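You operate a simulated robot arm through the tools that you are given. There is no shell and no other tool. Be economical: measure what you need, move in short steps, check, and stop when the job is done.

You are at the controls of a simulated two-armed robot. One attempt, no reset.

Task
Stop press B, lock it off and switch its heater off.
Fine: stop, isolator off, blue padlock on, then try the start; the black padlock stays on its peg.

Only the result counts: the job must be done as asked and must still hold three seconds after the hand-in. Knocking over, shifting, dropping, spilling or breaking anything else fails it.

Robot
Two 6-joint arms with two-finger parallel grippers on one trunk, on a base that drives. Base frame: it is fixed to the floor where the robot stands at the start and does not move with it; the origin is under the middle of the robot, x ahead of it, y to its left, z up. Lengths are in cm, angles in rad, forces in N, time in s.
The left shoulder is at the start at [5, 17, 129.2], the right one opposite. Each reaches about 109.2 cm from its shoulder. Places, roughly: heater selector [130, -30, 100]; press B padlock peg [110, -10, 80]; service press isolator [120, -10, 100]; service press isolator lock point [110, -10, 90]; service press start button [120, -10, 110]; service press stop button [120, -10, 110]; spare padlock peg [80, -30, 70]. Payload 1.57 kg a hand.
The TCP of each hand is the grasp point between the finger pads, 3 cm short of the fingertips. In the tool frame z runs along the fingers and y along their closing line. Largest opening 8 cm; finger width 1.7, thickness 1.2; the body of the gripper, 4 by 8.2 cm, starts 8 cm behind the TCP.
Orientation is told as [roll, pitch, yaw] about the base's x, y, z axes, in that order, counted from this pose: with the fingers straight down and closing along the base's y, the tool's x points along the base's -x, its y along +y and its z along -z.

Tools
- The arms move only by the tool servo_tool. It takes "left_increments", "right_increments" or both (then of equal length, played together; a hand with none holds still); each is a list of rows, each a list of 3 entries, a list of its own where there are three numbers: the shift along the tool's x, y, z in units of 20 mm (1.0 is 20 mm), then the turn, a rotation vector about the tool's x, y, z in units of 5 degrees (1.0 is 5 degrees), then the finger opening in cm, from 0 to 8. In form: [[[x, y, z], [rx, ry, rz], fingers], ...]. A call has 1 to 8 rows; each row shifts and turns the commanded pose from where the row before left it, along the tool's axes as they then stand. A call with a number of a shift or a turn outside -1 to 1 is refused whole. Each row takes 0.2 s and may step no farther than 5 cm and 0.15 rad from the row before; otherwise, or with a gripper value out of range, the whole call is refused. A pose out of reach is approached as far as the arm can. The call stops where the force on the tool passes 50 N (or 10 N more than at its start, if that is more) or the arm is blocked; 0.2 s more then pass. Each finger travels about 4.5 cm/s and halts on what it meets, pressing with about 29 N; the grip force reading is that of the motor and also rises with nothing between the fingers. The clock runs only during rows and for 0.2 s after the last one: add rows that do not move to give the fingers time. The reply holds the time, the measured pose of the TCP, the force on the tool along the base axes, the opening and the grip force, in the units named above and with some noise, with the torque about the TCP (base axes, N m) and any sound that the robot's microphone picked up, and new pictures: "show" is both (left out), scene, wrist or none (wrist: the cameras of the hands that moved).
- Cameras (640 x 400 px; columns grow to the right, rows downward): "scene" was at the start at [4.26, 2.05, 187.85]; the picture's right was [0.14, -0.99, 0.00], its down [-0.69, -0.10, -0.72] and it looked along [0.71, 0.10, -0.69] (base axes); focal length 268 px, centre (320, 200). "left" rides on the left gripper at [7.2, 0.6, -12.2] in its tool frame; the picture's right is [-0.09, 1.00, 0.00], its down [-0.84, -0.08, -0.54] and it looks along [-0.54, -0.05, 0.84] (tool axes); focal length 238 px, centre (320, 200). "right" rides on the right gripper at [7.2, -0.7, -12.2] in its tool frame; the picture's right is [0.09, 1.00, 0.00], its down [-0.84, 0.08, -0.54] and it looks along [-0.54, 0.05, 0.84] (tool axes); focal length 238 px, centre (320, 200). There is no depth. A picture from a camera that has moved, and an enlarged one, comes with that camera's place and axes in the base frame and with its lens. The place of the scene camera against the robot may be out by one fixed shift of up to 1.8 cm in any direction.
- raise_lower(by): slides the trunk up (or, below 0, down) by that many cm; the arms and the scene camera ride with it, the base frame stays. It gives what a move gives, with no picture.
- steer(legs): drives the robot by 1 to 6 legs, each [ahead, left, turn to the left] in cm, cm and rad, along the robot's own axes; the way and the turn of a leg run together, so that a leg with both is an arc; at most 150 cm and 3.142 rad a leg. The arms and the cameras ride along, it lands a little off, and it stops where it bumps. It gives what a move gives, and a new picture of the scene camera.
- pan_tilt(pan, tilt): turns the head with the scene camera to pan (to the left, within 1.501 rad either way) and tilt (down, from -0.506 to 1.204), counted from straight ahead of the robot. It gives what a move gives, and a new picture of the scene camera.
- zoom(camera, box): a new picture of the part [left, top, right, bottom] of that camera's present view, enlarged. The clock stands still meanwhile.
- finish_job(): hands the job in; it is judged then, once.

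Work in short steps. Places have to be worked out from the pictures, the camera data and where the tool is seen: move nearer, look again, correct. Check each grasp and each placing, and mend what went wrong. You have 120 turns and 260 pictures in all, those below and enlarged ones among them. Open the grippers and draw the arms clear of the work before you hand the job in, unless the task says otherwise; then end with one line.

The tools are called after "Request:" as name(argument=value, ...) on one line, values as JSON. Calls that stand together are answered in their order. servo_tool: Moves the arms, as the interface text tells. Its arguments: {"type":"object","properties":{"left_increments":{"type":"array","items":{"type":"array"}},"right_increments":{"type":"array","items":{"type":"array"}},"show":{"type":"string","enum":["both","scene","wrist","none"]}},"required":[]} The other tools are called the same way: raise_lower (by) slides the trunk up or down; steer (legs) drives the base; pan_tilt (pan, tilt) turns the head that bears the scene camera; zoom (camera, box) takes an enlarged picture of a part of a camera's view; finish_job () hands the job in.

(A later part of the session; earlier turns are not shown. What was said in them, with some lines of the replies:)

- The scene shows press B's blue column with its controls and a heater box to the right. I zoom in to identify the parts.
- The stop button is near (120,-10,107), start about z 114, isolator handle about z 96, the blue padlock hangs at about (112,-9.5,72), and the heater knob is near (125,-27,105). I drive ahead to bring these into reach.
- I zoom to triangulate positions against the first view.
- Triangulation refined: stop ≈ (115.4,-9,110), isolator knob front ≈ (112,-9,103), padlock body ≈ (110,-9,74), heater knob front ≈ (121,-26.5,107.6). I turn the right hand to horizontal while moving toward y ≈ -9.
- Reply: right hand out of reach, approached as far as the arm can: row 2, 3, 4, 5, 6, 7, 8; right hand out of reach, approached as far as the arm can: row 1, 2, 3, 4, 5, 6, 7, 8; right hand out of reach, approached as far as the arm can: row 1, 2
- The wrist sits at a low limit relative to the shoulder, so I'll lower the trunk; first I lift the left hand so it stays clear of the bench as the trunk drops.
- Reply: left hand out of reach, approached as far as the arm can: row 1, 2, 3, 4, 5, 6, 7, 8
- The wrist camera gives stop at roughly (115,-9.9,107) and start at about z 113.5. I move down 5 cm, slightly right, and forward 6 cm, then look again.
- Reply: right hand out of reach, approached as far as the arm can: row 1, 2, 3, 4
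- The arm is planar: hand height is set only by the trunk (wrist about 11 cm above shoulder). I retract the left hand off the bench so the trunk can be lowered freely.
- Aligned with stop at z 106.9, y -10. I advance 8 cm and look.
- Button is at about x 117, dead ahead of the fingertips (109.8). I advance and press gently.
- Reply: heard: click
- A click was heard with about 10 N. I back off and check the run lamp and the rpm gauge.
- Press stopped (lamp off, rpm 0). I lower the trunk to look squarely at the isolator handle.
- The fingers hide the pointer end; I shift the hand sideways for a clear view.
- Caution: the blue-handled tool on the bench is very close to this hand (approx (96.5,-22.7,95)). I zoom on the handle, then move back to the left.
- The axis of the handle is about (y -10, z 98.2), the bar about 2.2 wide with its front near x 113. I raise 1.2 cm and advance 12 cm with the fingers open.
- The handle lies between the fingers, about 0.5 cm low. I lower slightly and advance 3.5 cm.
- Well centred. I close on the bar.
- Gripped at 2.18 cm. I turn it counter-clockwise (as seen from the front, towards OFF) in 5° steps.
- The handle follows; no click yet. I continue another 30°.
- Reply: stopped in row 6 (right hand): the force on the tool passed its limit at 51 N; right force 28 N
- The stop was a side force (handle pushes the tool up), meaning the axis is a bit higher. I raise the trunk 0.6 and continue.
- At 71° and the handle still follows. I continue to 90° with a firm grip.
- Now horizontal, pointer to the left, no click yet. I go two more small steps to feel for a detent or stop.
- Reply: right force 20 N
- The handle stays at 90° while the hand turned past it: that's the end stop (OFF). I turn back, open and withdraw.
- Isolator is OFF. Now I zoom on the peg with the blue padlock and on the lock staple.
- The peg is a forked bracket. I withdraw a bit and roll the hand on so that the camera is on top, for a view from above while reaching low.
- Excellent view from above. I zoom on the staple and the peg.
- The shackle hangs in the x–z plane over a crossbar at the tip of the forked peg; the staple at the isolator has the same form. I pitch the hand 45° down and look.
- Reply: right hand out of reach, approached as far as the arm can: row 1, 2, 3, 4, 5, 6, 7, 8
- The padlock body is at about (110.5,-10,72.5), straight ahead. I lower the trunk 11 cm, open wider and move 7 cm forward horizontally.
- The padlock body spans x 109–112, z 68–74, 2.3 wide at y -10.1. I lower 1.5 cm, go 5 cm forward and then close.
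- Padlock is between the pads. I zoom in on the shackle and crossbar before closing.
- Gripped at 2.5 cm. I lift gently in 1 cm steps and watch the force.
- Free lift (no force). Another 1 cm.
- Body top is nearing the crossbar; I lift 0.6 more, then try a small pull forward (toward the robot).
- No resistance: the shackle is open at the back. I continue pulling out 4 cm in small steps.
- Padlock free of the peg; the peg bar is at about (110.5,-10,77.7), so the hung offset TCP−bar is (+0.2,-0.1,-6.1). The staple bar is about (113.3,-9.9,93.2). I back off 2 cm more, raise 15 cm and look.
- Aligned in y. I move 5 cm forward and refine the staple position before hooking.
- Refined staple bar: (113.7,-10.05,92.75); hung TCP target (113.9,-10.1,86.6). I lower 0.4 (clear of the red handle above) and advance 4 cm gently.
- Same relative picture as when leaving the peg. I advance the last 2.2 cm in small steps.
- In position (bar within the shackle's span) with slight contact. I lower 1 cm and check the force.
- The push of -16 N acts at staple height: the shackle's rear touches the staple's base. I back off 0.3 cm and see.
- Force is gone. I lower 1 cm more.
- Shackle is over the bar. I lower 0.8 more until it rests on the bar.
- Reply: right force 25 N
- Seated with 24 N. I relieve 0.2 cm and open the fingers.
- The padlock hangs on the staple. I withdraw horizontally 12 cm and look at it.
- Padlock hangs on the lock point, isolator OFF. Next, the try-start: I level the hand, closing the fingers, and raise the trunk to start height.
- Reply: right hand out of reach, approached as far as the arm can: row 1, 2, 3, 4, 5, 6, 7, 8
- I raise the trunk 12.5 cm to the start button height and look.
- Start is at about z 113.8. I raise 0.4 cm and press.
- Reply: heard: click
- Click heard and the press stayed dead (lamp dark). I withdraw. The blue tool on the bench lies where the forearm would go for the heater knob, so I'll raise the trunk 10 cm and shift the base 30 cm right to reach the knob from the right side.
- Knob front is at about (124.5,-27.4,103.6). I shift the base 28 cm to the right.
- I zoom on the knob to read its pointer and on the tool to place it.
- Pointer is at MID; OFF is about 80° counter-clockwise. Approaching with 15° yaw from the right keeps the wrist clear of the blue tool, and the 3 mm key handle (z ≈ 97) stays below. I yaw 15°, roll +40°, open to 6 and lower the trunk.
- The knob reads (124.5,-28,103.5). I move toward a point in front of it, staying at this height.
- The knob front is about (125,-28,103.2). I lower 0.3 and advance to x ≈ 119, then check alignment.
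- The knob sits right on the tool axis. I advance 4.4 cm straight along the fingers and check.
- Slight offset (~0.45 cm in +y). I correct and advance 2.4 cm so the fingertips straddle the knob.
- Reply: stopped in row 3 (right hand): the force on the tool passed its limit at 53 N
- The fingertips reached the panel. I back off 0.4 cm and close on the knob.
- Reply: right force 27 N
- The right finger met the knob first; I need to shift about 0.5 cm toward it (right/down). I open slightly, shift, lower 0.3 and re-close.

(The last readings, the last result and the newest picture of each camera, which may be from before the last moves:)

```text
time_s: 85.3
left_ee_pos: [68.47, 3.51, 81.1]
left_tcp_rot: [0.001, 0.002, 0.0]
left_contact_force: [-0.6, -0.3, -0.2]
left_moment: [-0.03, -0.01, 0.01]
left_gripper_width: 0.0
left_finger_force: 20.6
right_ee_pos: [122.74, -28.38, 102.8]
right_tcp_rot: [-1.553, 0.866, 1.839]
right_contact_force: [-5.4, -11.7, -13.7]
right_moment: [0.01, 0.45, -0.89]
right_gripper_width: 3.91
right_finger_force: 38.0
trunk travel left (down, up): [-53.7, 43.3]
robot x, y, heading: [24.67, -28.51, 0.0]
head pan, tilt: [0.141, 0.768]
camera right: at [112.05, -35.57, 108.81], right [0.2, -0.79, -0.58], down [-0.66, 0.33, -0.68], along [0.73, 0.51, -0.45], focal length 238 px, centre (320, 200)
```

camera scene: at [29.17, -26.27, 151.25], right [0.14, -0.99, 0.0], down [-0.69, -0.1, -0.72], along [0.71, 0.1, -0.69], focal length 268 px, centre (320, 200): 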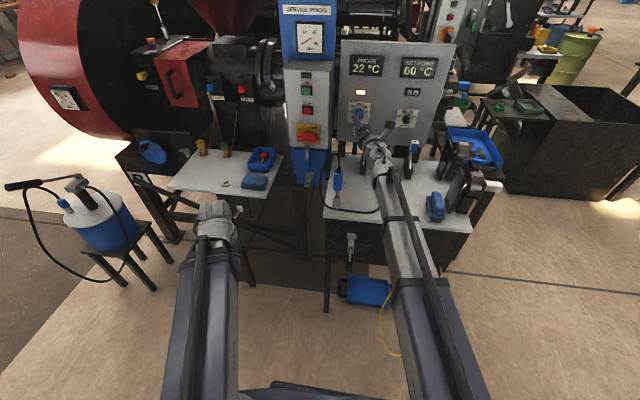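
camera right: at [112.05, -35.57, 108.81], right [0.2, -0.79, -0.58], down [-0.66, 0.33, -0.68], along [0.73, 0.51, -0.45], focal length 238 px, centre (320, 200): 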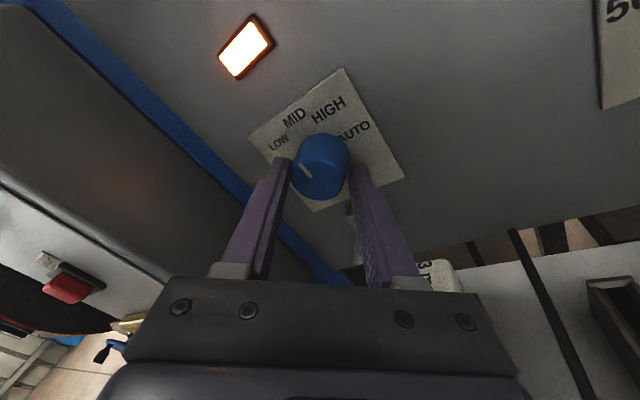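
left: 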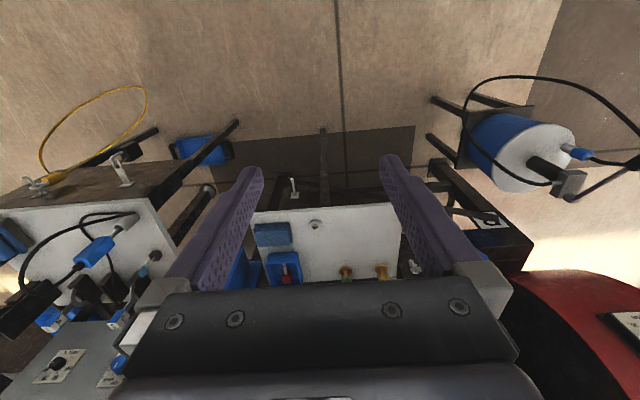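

Gripped at 3.9 cm. I turn counter-clockwise 35°.

Request:
servo_tool(right_increments=[[[0, 0, 0], [0, 0, -1], 2.5], [[0, 0, 0], [0, 0, -1], 2.5], [[0, 0, 0], [0, 0, -1], 2.5], [[0, 0, 0], [0, 0, -1], 2.5], [[0, 0, 0], [0, 0, -1], 2.5], [[0, 0, 0], [0, 0, -1], 2.5], [[0, 0, 0], [0, 0, -1], 2.5]], show="wrist")

```text
time_s: 86.9
left_ee_pos: [68.52, 3.43, 81.22]
left_tcp_rot: [0.002, 0.001, -0.001]
left_contact_force: [0.8, 0.7, 0.1]
left_moment: [0.03, -0.01, -0.02]
left_gripper_width: 0.01
left_finger_force: 21.2
right_ee_pos: [122.78, -28.63, 103.0]
right_tcp_rot: [-1.45, 1.475, 1.943]
right_contact_force: [-13.7, -22.8, -15.3]
right_moment: [-0.05, 1.36, -1.02]
right_gripper_width: 3.97
right_finger_force: 44.9
trunk travel left (down, up): [-53.7, 43.3]
robot x, y, heading: [24.83, -28.31, -0.0]
head pan, tilt: [0.141, 0.768]
camera right: at [110.99, -31.69, 110.19], right [0.25, -0.97, 0.0], down [-0.53, -0.14, -0.83], along [0.81, 0.21, -0.55], focal length 238 px, centre (320, 200)
```

right: 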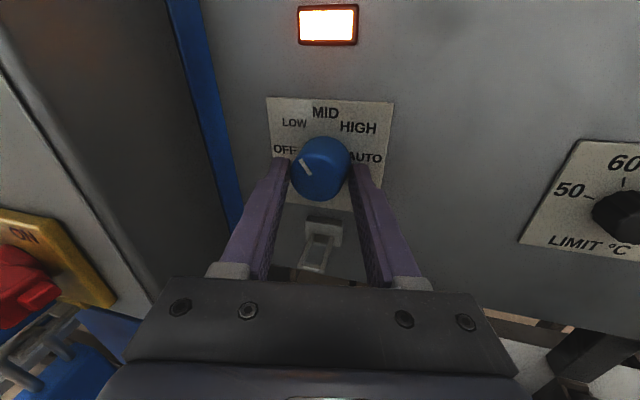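

The knob follows (pointer near LOW). I relieve the side force with a small shift and continue another 40°.

Request:
servo_tool(right_increments=[[[0, 0.1, 0], [0, 0, -1], 2.5], [[0, 0, 0], [0, 0, -1], 2.5], [[0, 0, 0], [0, 0, -1], 2.5], [[0, 0, 0], [0, 0, -1], 2.5], [[0, 0, 0], [0, 0, -1], 2.5], [[0, 0, 0], [0, 0, -1], 2.5], [[0, 0, 0], [0, 0, -1], 2.5], [[0, 0, 0], [0, 0, -1], 2.5]], show="wrist")

```text
time_s: 88.7
left_ee_pos: [68.38, 3.45, 81.23]
left_tcp_rot: [0.002, -0.002, 0.001]
left_contact_force: [-0.7, 0.6, -0.2]
left_moment: [-0.03, -0.02, 0.01]
left_gripper_width: 0.0
left_finger_force: 21.2
right_ee_pos: [122.71, -28.6, 103.02]
right_tcp_rot: [1.554, 0.966, -1.33]
right_contact_force: [-6.1, -17.0, 5.9]
right_moment: [0.04, 0.43, -1.47]
right_gripper_width: 3.92
right_finger_force: 44.3
trunk travel left (down, up): [-53.7, 43.3]
robot x, y, heading: [24.91, -28.57, 0.002]
head pan, tilt: [0.141, 0.768]
camera right: at [109.72, -27.22, 108.64], right [0.2, -0.74, 0.64], down [-0.4, -0.66, -0.64], along [0.9, -0.13, -0.42], focal length 238 px, centre (320, 200)
```

right: 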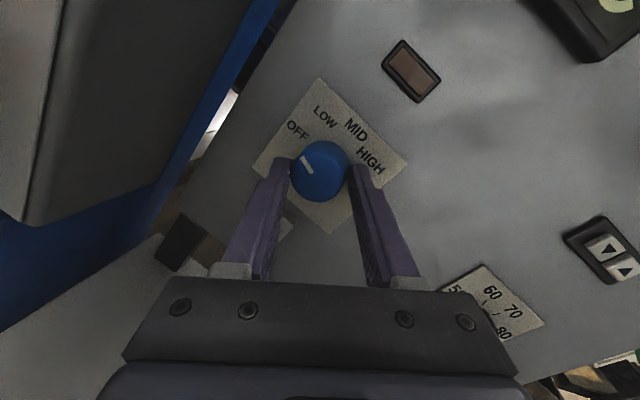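

The heater lamp is out and the pointer aims at OFF. I add a last 5° to seat it, then open.

Request:
servo_tool(right_increments=[[[0, 0, 0], [0, 0, -0.8], 2.5], [[0, 0, 0], [0, 0, 0], 2.5]], show="wrist")

Request:
zoom(camera="right", box=[240, 70, 420, 230])

```text
time_s: 89.3
left_ee_pos: [68.48, 3.43, 81.19]
left_tcp_rot: [0.001, 0.0, 0.001]
left_contact_force: [-0.3, 0.0, 0.1]
left_moment: [-0.02, 0.02, 0.01]
left_gripper_width: 0.0
left_finger_force: 21.5
right_ee_pos: [122.79, -28.6, 102.95]
right_tcp_rot: [1.555, 0.898, -1.327]
right_contact_force: [-2.3, -16.4, 10.3]
right_moment: [-0.01, -0.38, -1.26]
right_gripper_width: 3.87
right_finger_force: 44.6
trunk travel left (down, up): [-53.7, 43.3]
robot x, y, heading: [24.55, -28.14, -0.001]
head pan, tilt: [0.141, 0.768]
camera right: at [109.62, -26.86, 108.32], right [0.19, -0.7, 0.69], down [-0.38, -0.7, -0.6], along [0.9, -0.15, -0.4], focal length 238 px, centre (320, 200)
```

right: 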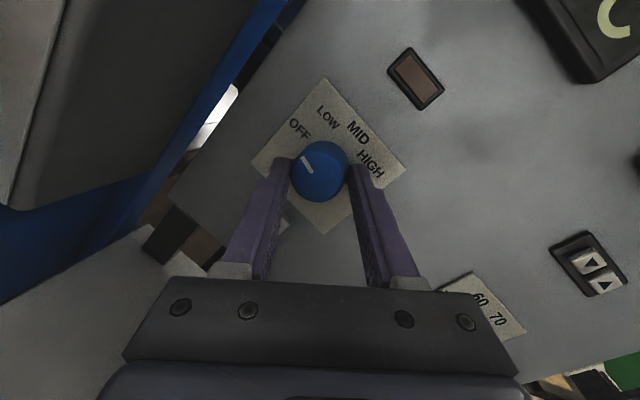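

```text
2.50 times, centred on (330, 150) of right
camera zoom: at [109.62, -26.86, 108.32], right [0.19, -0.7, 0.69], down [-0.38, -0.7, -0.6], along [0.9, -0.15, -0.4], focal length 596 px, centre (295, 325)
```

zoom: 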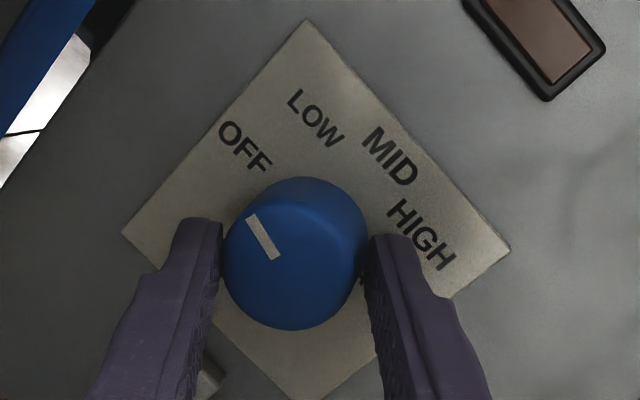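

Pointer on OFF, lamp out. I open the fingers and withdraw straight back.

Request:
servo_tool(right_increments=[[[0, 0, 0], [0, 0, 0], 4.6], [[0, 0, 0], [0, 0, 0], 5.5], [[0, 0, 0], [0, 0, 0], 5.5], [[0, 0, -0.5], [0, 0, 0], 5.5], [[0, 0, -1], [0, 0, 0], 5.5], [[0, 0, -1], [0, 0, 0], 5.5], [[0, 0, -1], [0, 0, 0], 5.5], [[0, 0, -1], [0, 0, 0], 5.5]], show="wrist")

Request:
zoom(camera="right", box=[240, 50, 420, 190])

```text
time_s: 91.1
left_ee_pos: [68.54, 3.65, 81.03]
left_tcp_rot: [0.001, -0.001, 0.0]
left_contact_force: [-0.4, -1.5, -0.1]
left_moment: [-0.01, 0.01, -0.01]
left_gripper_width: 0.0
left_finger_force: 21.0
right_ee_pos: [114.09, -30.68, 102.96]
right_tcp_rot: [1.554, 0.899, -1.326]
right_contact_force: [1.0, 0.0, -0.6]
right_moment: [0.0, 0.03, 0.0]
right_gripper_width: 5.5
right_finger_force: 0.1
trunk travel left (down, up): [-53.7, 43.3]
robot x, y, heading: [24.77, -28.21, 0.003]
head pan, tilt: [0.141, 0.768]
camera right: at [100.97, -28.96, 108.24], right [0.19, -0.7, 0.69], down [-0.38, -0.7, -0.6], along [0.9, -0.15, -0.4], focal length 238 px, centre (320, 200)
```

right: 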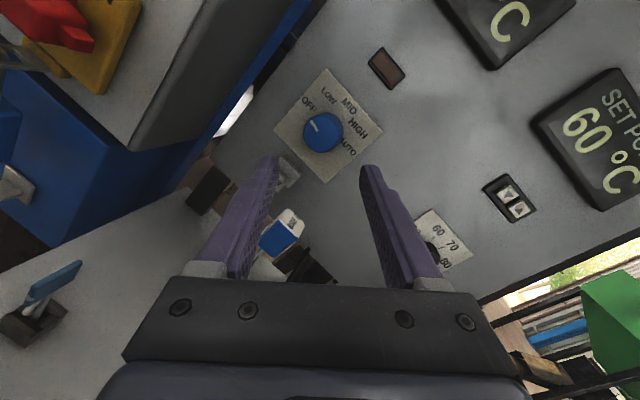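

```text
2.86 times, centred on (330, 120) of right
camera zoom: at [100.97, -28.96, 108.24], right [0.19, -0.7, 0.69], down [-0.38, -0.7, -0.6], along [0.9, -0.15, -0.4], focal length 681 px, centre (291, 429)
```

zoom: 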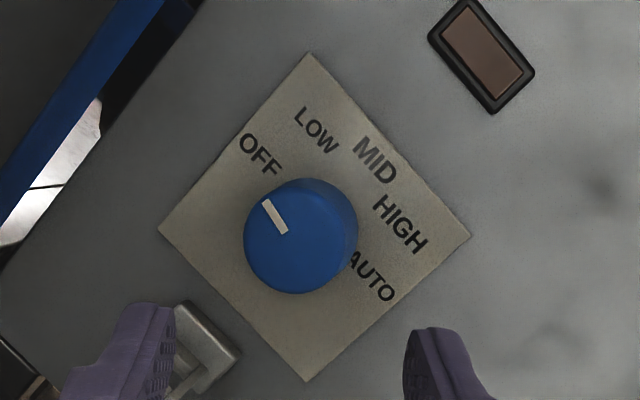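

OFF confirmed. I raise the trunk 10 cm, withdraw further, and verify the padlock and panel.

Request:
raise_lower(by=10)

Request:
servo_tool(right_increments=[[[0, 0, -1], [0, 0, 0], 5.5], [[0, 0, -1], [0, 0, 0], 5.5], [[0, 0, -1], [0, 0, 0], 5.5], [[0, 0, -1], [0, 0, 0], 5.5], [[0, 0, -1], [0, 0, 0], 5.5], [[0, 0, -1], [0, 0, 0], 5.5], [[0, 0, -1], [0, 0, 0], 5.5]], show="scene")

Request:
zoom(camera="scene", box=[270, 60, 370, 220])

Request:
zoom(camera="scene", box=[310, 100, 460, 290])

```text
time_s: 92.4
left_ee_pos: [68.55, 3.67, 91.21]
left_tcp_rot: [0.0, 0.0, 0.0]
left_contact_force: [0.1, -0.3, 0.3]
left_moment: [-0.01, 0.0, 0.03]
left_gripper_width: 0.0
left_finger_force: 21.7
right_ee_pos: [114.11, -30.69, 113.02]
right_tcp_rot: [1.552, 0.898, -1.326]
right_contact_force: [0.0, 0.5, -0.4]
right_moment: [-0.02, 0.01, -0.03]
right_gripper_width: 5.52
right_finger_force: 0.0
trunk travel left (down, up): [-63.7, 33.3]
robot x, y, heading: [25.15, -28.56, 0.001]
head pan, tilt: [0.141, 0.768]
```

```text
time_s: 94.0
left_ee_pos: [68.51, 3.58, 91.23]
left_tcp_rot: [-0.001, 0.002, 0.0]
left_contact_force: [0.7, 0.4, 0.1]
left_moment: [0.03, -0.01, 0.0]
left_gripper_width: 0.0
left_finger_force: 21.2
right_ee_pos: [100.56, -34.19, 112.98]
right_tcp_rot: [1.557, 0.9, -1.321]
right_contact_force: [0.4, 0.0, 0.0]
right_moment: [0.0, -0.01, -0.01]
right_gripper_width: 5.49
right_finger_force: 0.1
trunk travel left (down, up): [-63.7, 33.3]
robot x, y, heading: [24.85, -28.03, 0.0]
head pan, tilt: [0.141, 0.768]
camera scene: at [29.04, -26.28, 160.85], right [0.14, -0.99, 0.0], down [-0.69, -0.1, -0.72], along [0.71, 0.1, -0.69], focal length 268 px, centre (320, 200)
```

scene: 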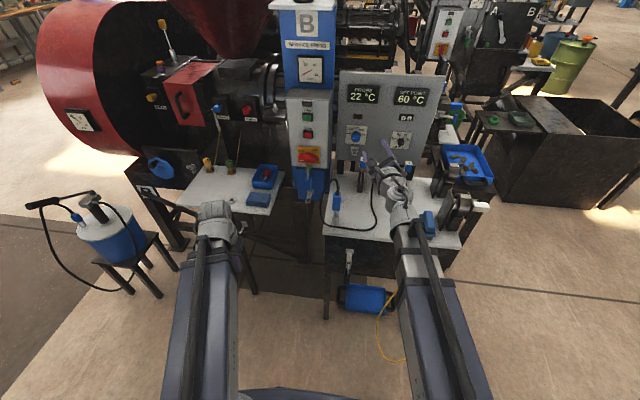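

```text
2.50 times, centred on (320, 140) of scene
camera zoom: at [29.04, -26.28, 160.85], right [0.14, -0.99, 0.0], down [-0.69, -0.1, -0.72], along [0.71, 0.1, -0.69], focal length 670 px, centre (320, 350)
```

zoom: 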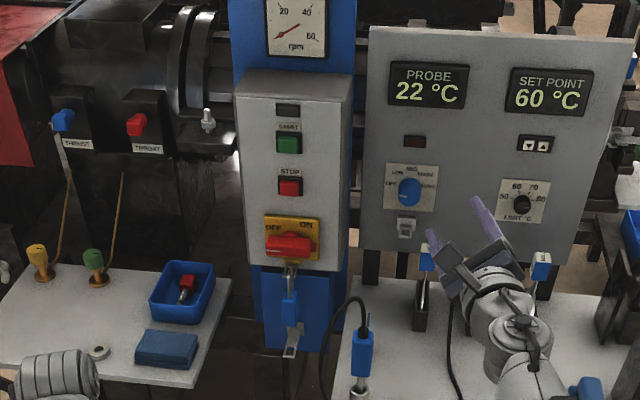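

```text
2.11 times, centred on (385, 195) of scene
camera zoom: at [29.04, -26.28, 160.85], right [0.14, -0.99, 0.0], down [-0.69, -0.1, -0.72], along [0.71, 0.1, -0.69], focal length 564 px, centre (183, 210)
```

zoom: 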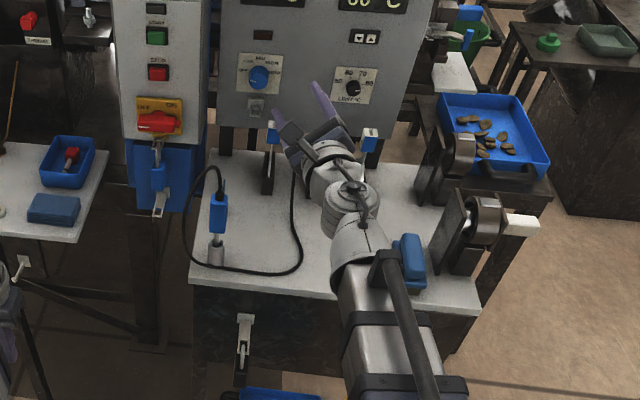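

Everything appears in order: press stopped, padlock on, heater lamp off, black padlock on its peg. One closer look at the blue padlock's shackle.

Request:
zoom(camera="scene", box=[290, 140, 340, 210])

Request:
zoom(camera="scene", box=[325, 235, 385, 290])

```text
5.71 times, centred on (315, 175) of scene
camera zoom: at [29.04, -26.28, 160.85], right [0.14, -0.99, 0.0], down [-0.69, -0.1, -0.72], along [0.71, 0.1, -0.69], focal length 1531 px, centre (349, 343)
```

zoom: 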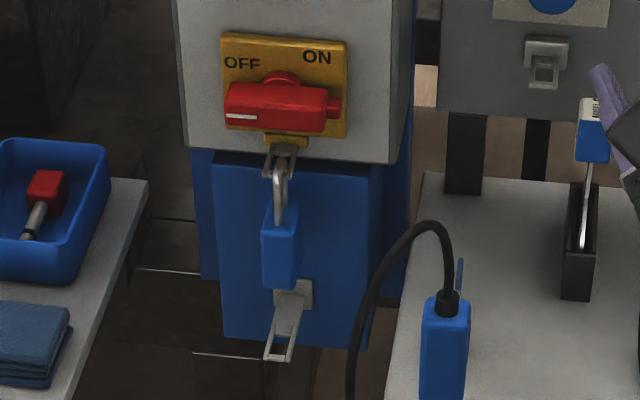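

```text
7.27 times, centred on (355, 262) of scene
camera zoom: at [29.04, -26.28, 160.85], right [0.14, -0.99, 0.0], down [-0.69, -0.1, -0.72], along [0.71, 0.1, -0.69], focal length 1949 px, centre (66, -254)
```

zoom: 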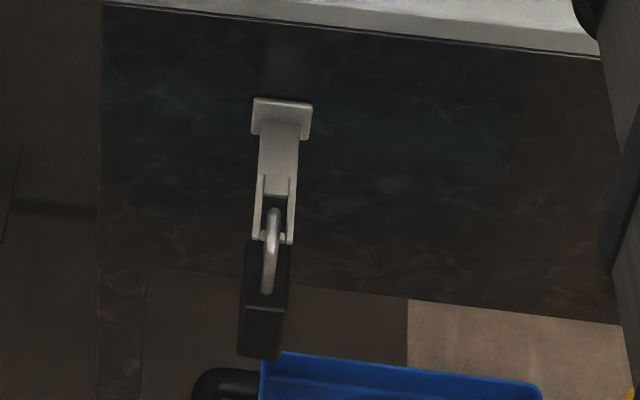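

All good. I open both grippers and back the robot away 20 cm.

Request:
servo_tool(left_increments=[[[0, 0, 0], [0, 0, 0], 4], [[0, 0, 0], [0, 0, 0], 8], [[0, 0, 0], [0, 0, 0], 8]], show="none")

Request:
steer(legs=[[-20, 0, 0]])

Request:
zoom(camera="scene", box=[280, 60, 440, 180])

```text
time_s: 94.8
left_ee_pos: [68.44, 3.53, 91.06]
left_tcp_rot: [0.0, 0.001, 0.001]
left_contact_force: [-0.7, 0.0, -0.2]
left_moment: [-0.01, -0.02, 0.0]
left_gripper_width: 6.6
left_finger_force: 0.0
right_ee_pos: [100.53, -34.38, 112.96]
right_tcp_rot: [1.556, 0.896, -1.325]
right_contact_force: [0.4, 0.0, -0.4]
right_moment: [0.0, -0.03, 0.01]
right_gripper_width: 5.46
right_finger_force: 0.0
trunk travel left (down, up): [-63.7, 33.3]
robot x, y, heading: [24.8, -28.25, -0.0]
head pan, tilt: [0.141, 0.768]
```

```text
time_s: 96.4
left_ee_pos: [48.14, 3.57, 91.35]
left_tcp_rot: [0.0, -0.001, 0.002]
left_contact_force: [-0.6, -0.9, -0.3]
left_moment: [0.02, -0.01, 0.05]
left_gripper_width: 7.99
left_finger_force: 0.0
right_ee_pos: [80.42, -34.23, 113.05]
right_tcp_rot: [1.559, 0.899, -1.322]
right_contact_force: [-0.8, -0.6, 0.3]
right_moment: [-0.04, 0.0, 0.04]
right_gripper_width: 5.49
right_finger_force: 0.1
trunk travel left (down, up): [-63.7, 33.3]
robot x, y, heading: [4.63, -28.32, 0.002]
head pan, tilt: [0.141, 0.768]
camera scene: at [8.82, -26.29, 160.86], right [0.14, -0.99, 0.0], down [-0.69, -0.1, -0.72], along [0.71, 0.1, -0.69], focal length 268 px, centre (320, 200)
```

scene: 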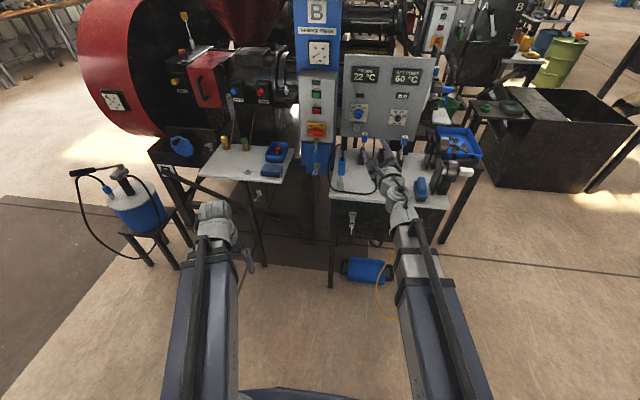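

```text
3.33 times, centred on (360, 120) of scene
camera zoom: at [8.82, -26.29, 160.86], right [0.14, -0.99, 0.0], down [-0.69, -0.1, -0.72], along [0.71, 0.1, -0.69], focal length 893 px, centre (187, 467)
```

zoom: 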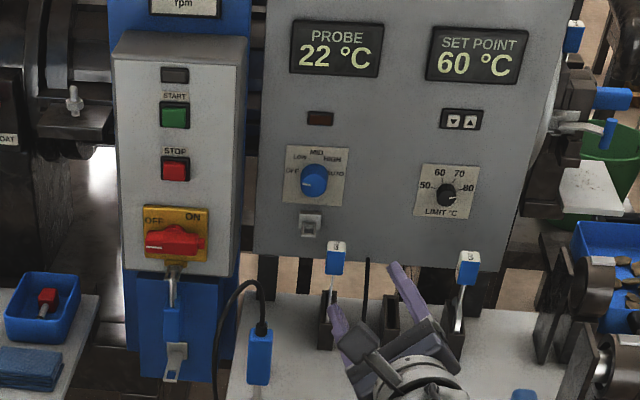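

The final state is as asked, and both arms are clear. I hand in.

Request:
finish_job()

```text
The job is handed in.
```

Press B is stopped with its isolator off and the blue padlock on the lock point. The try-start brought nothing up, the heater is off, and the black padlock is still on its peg.
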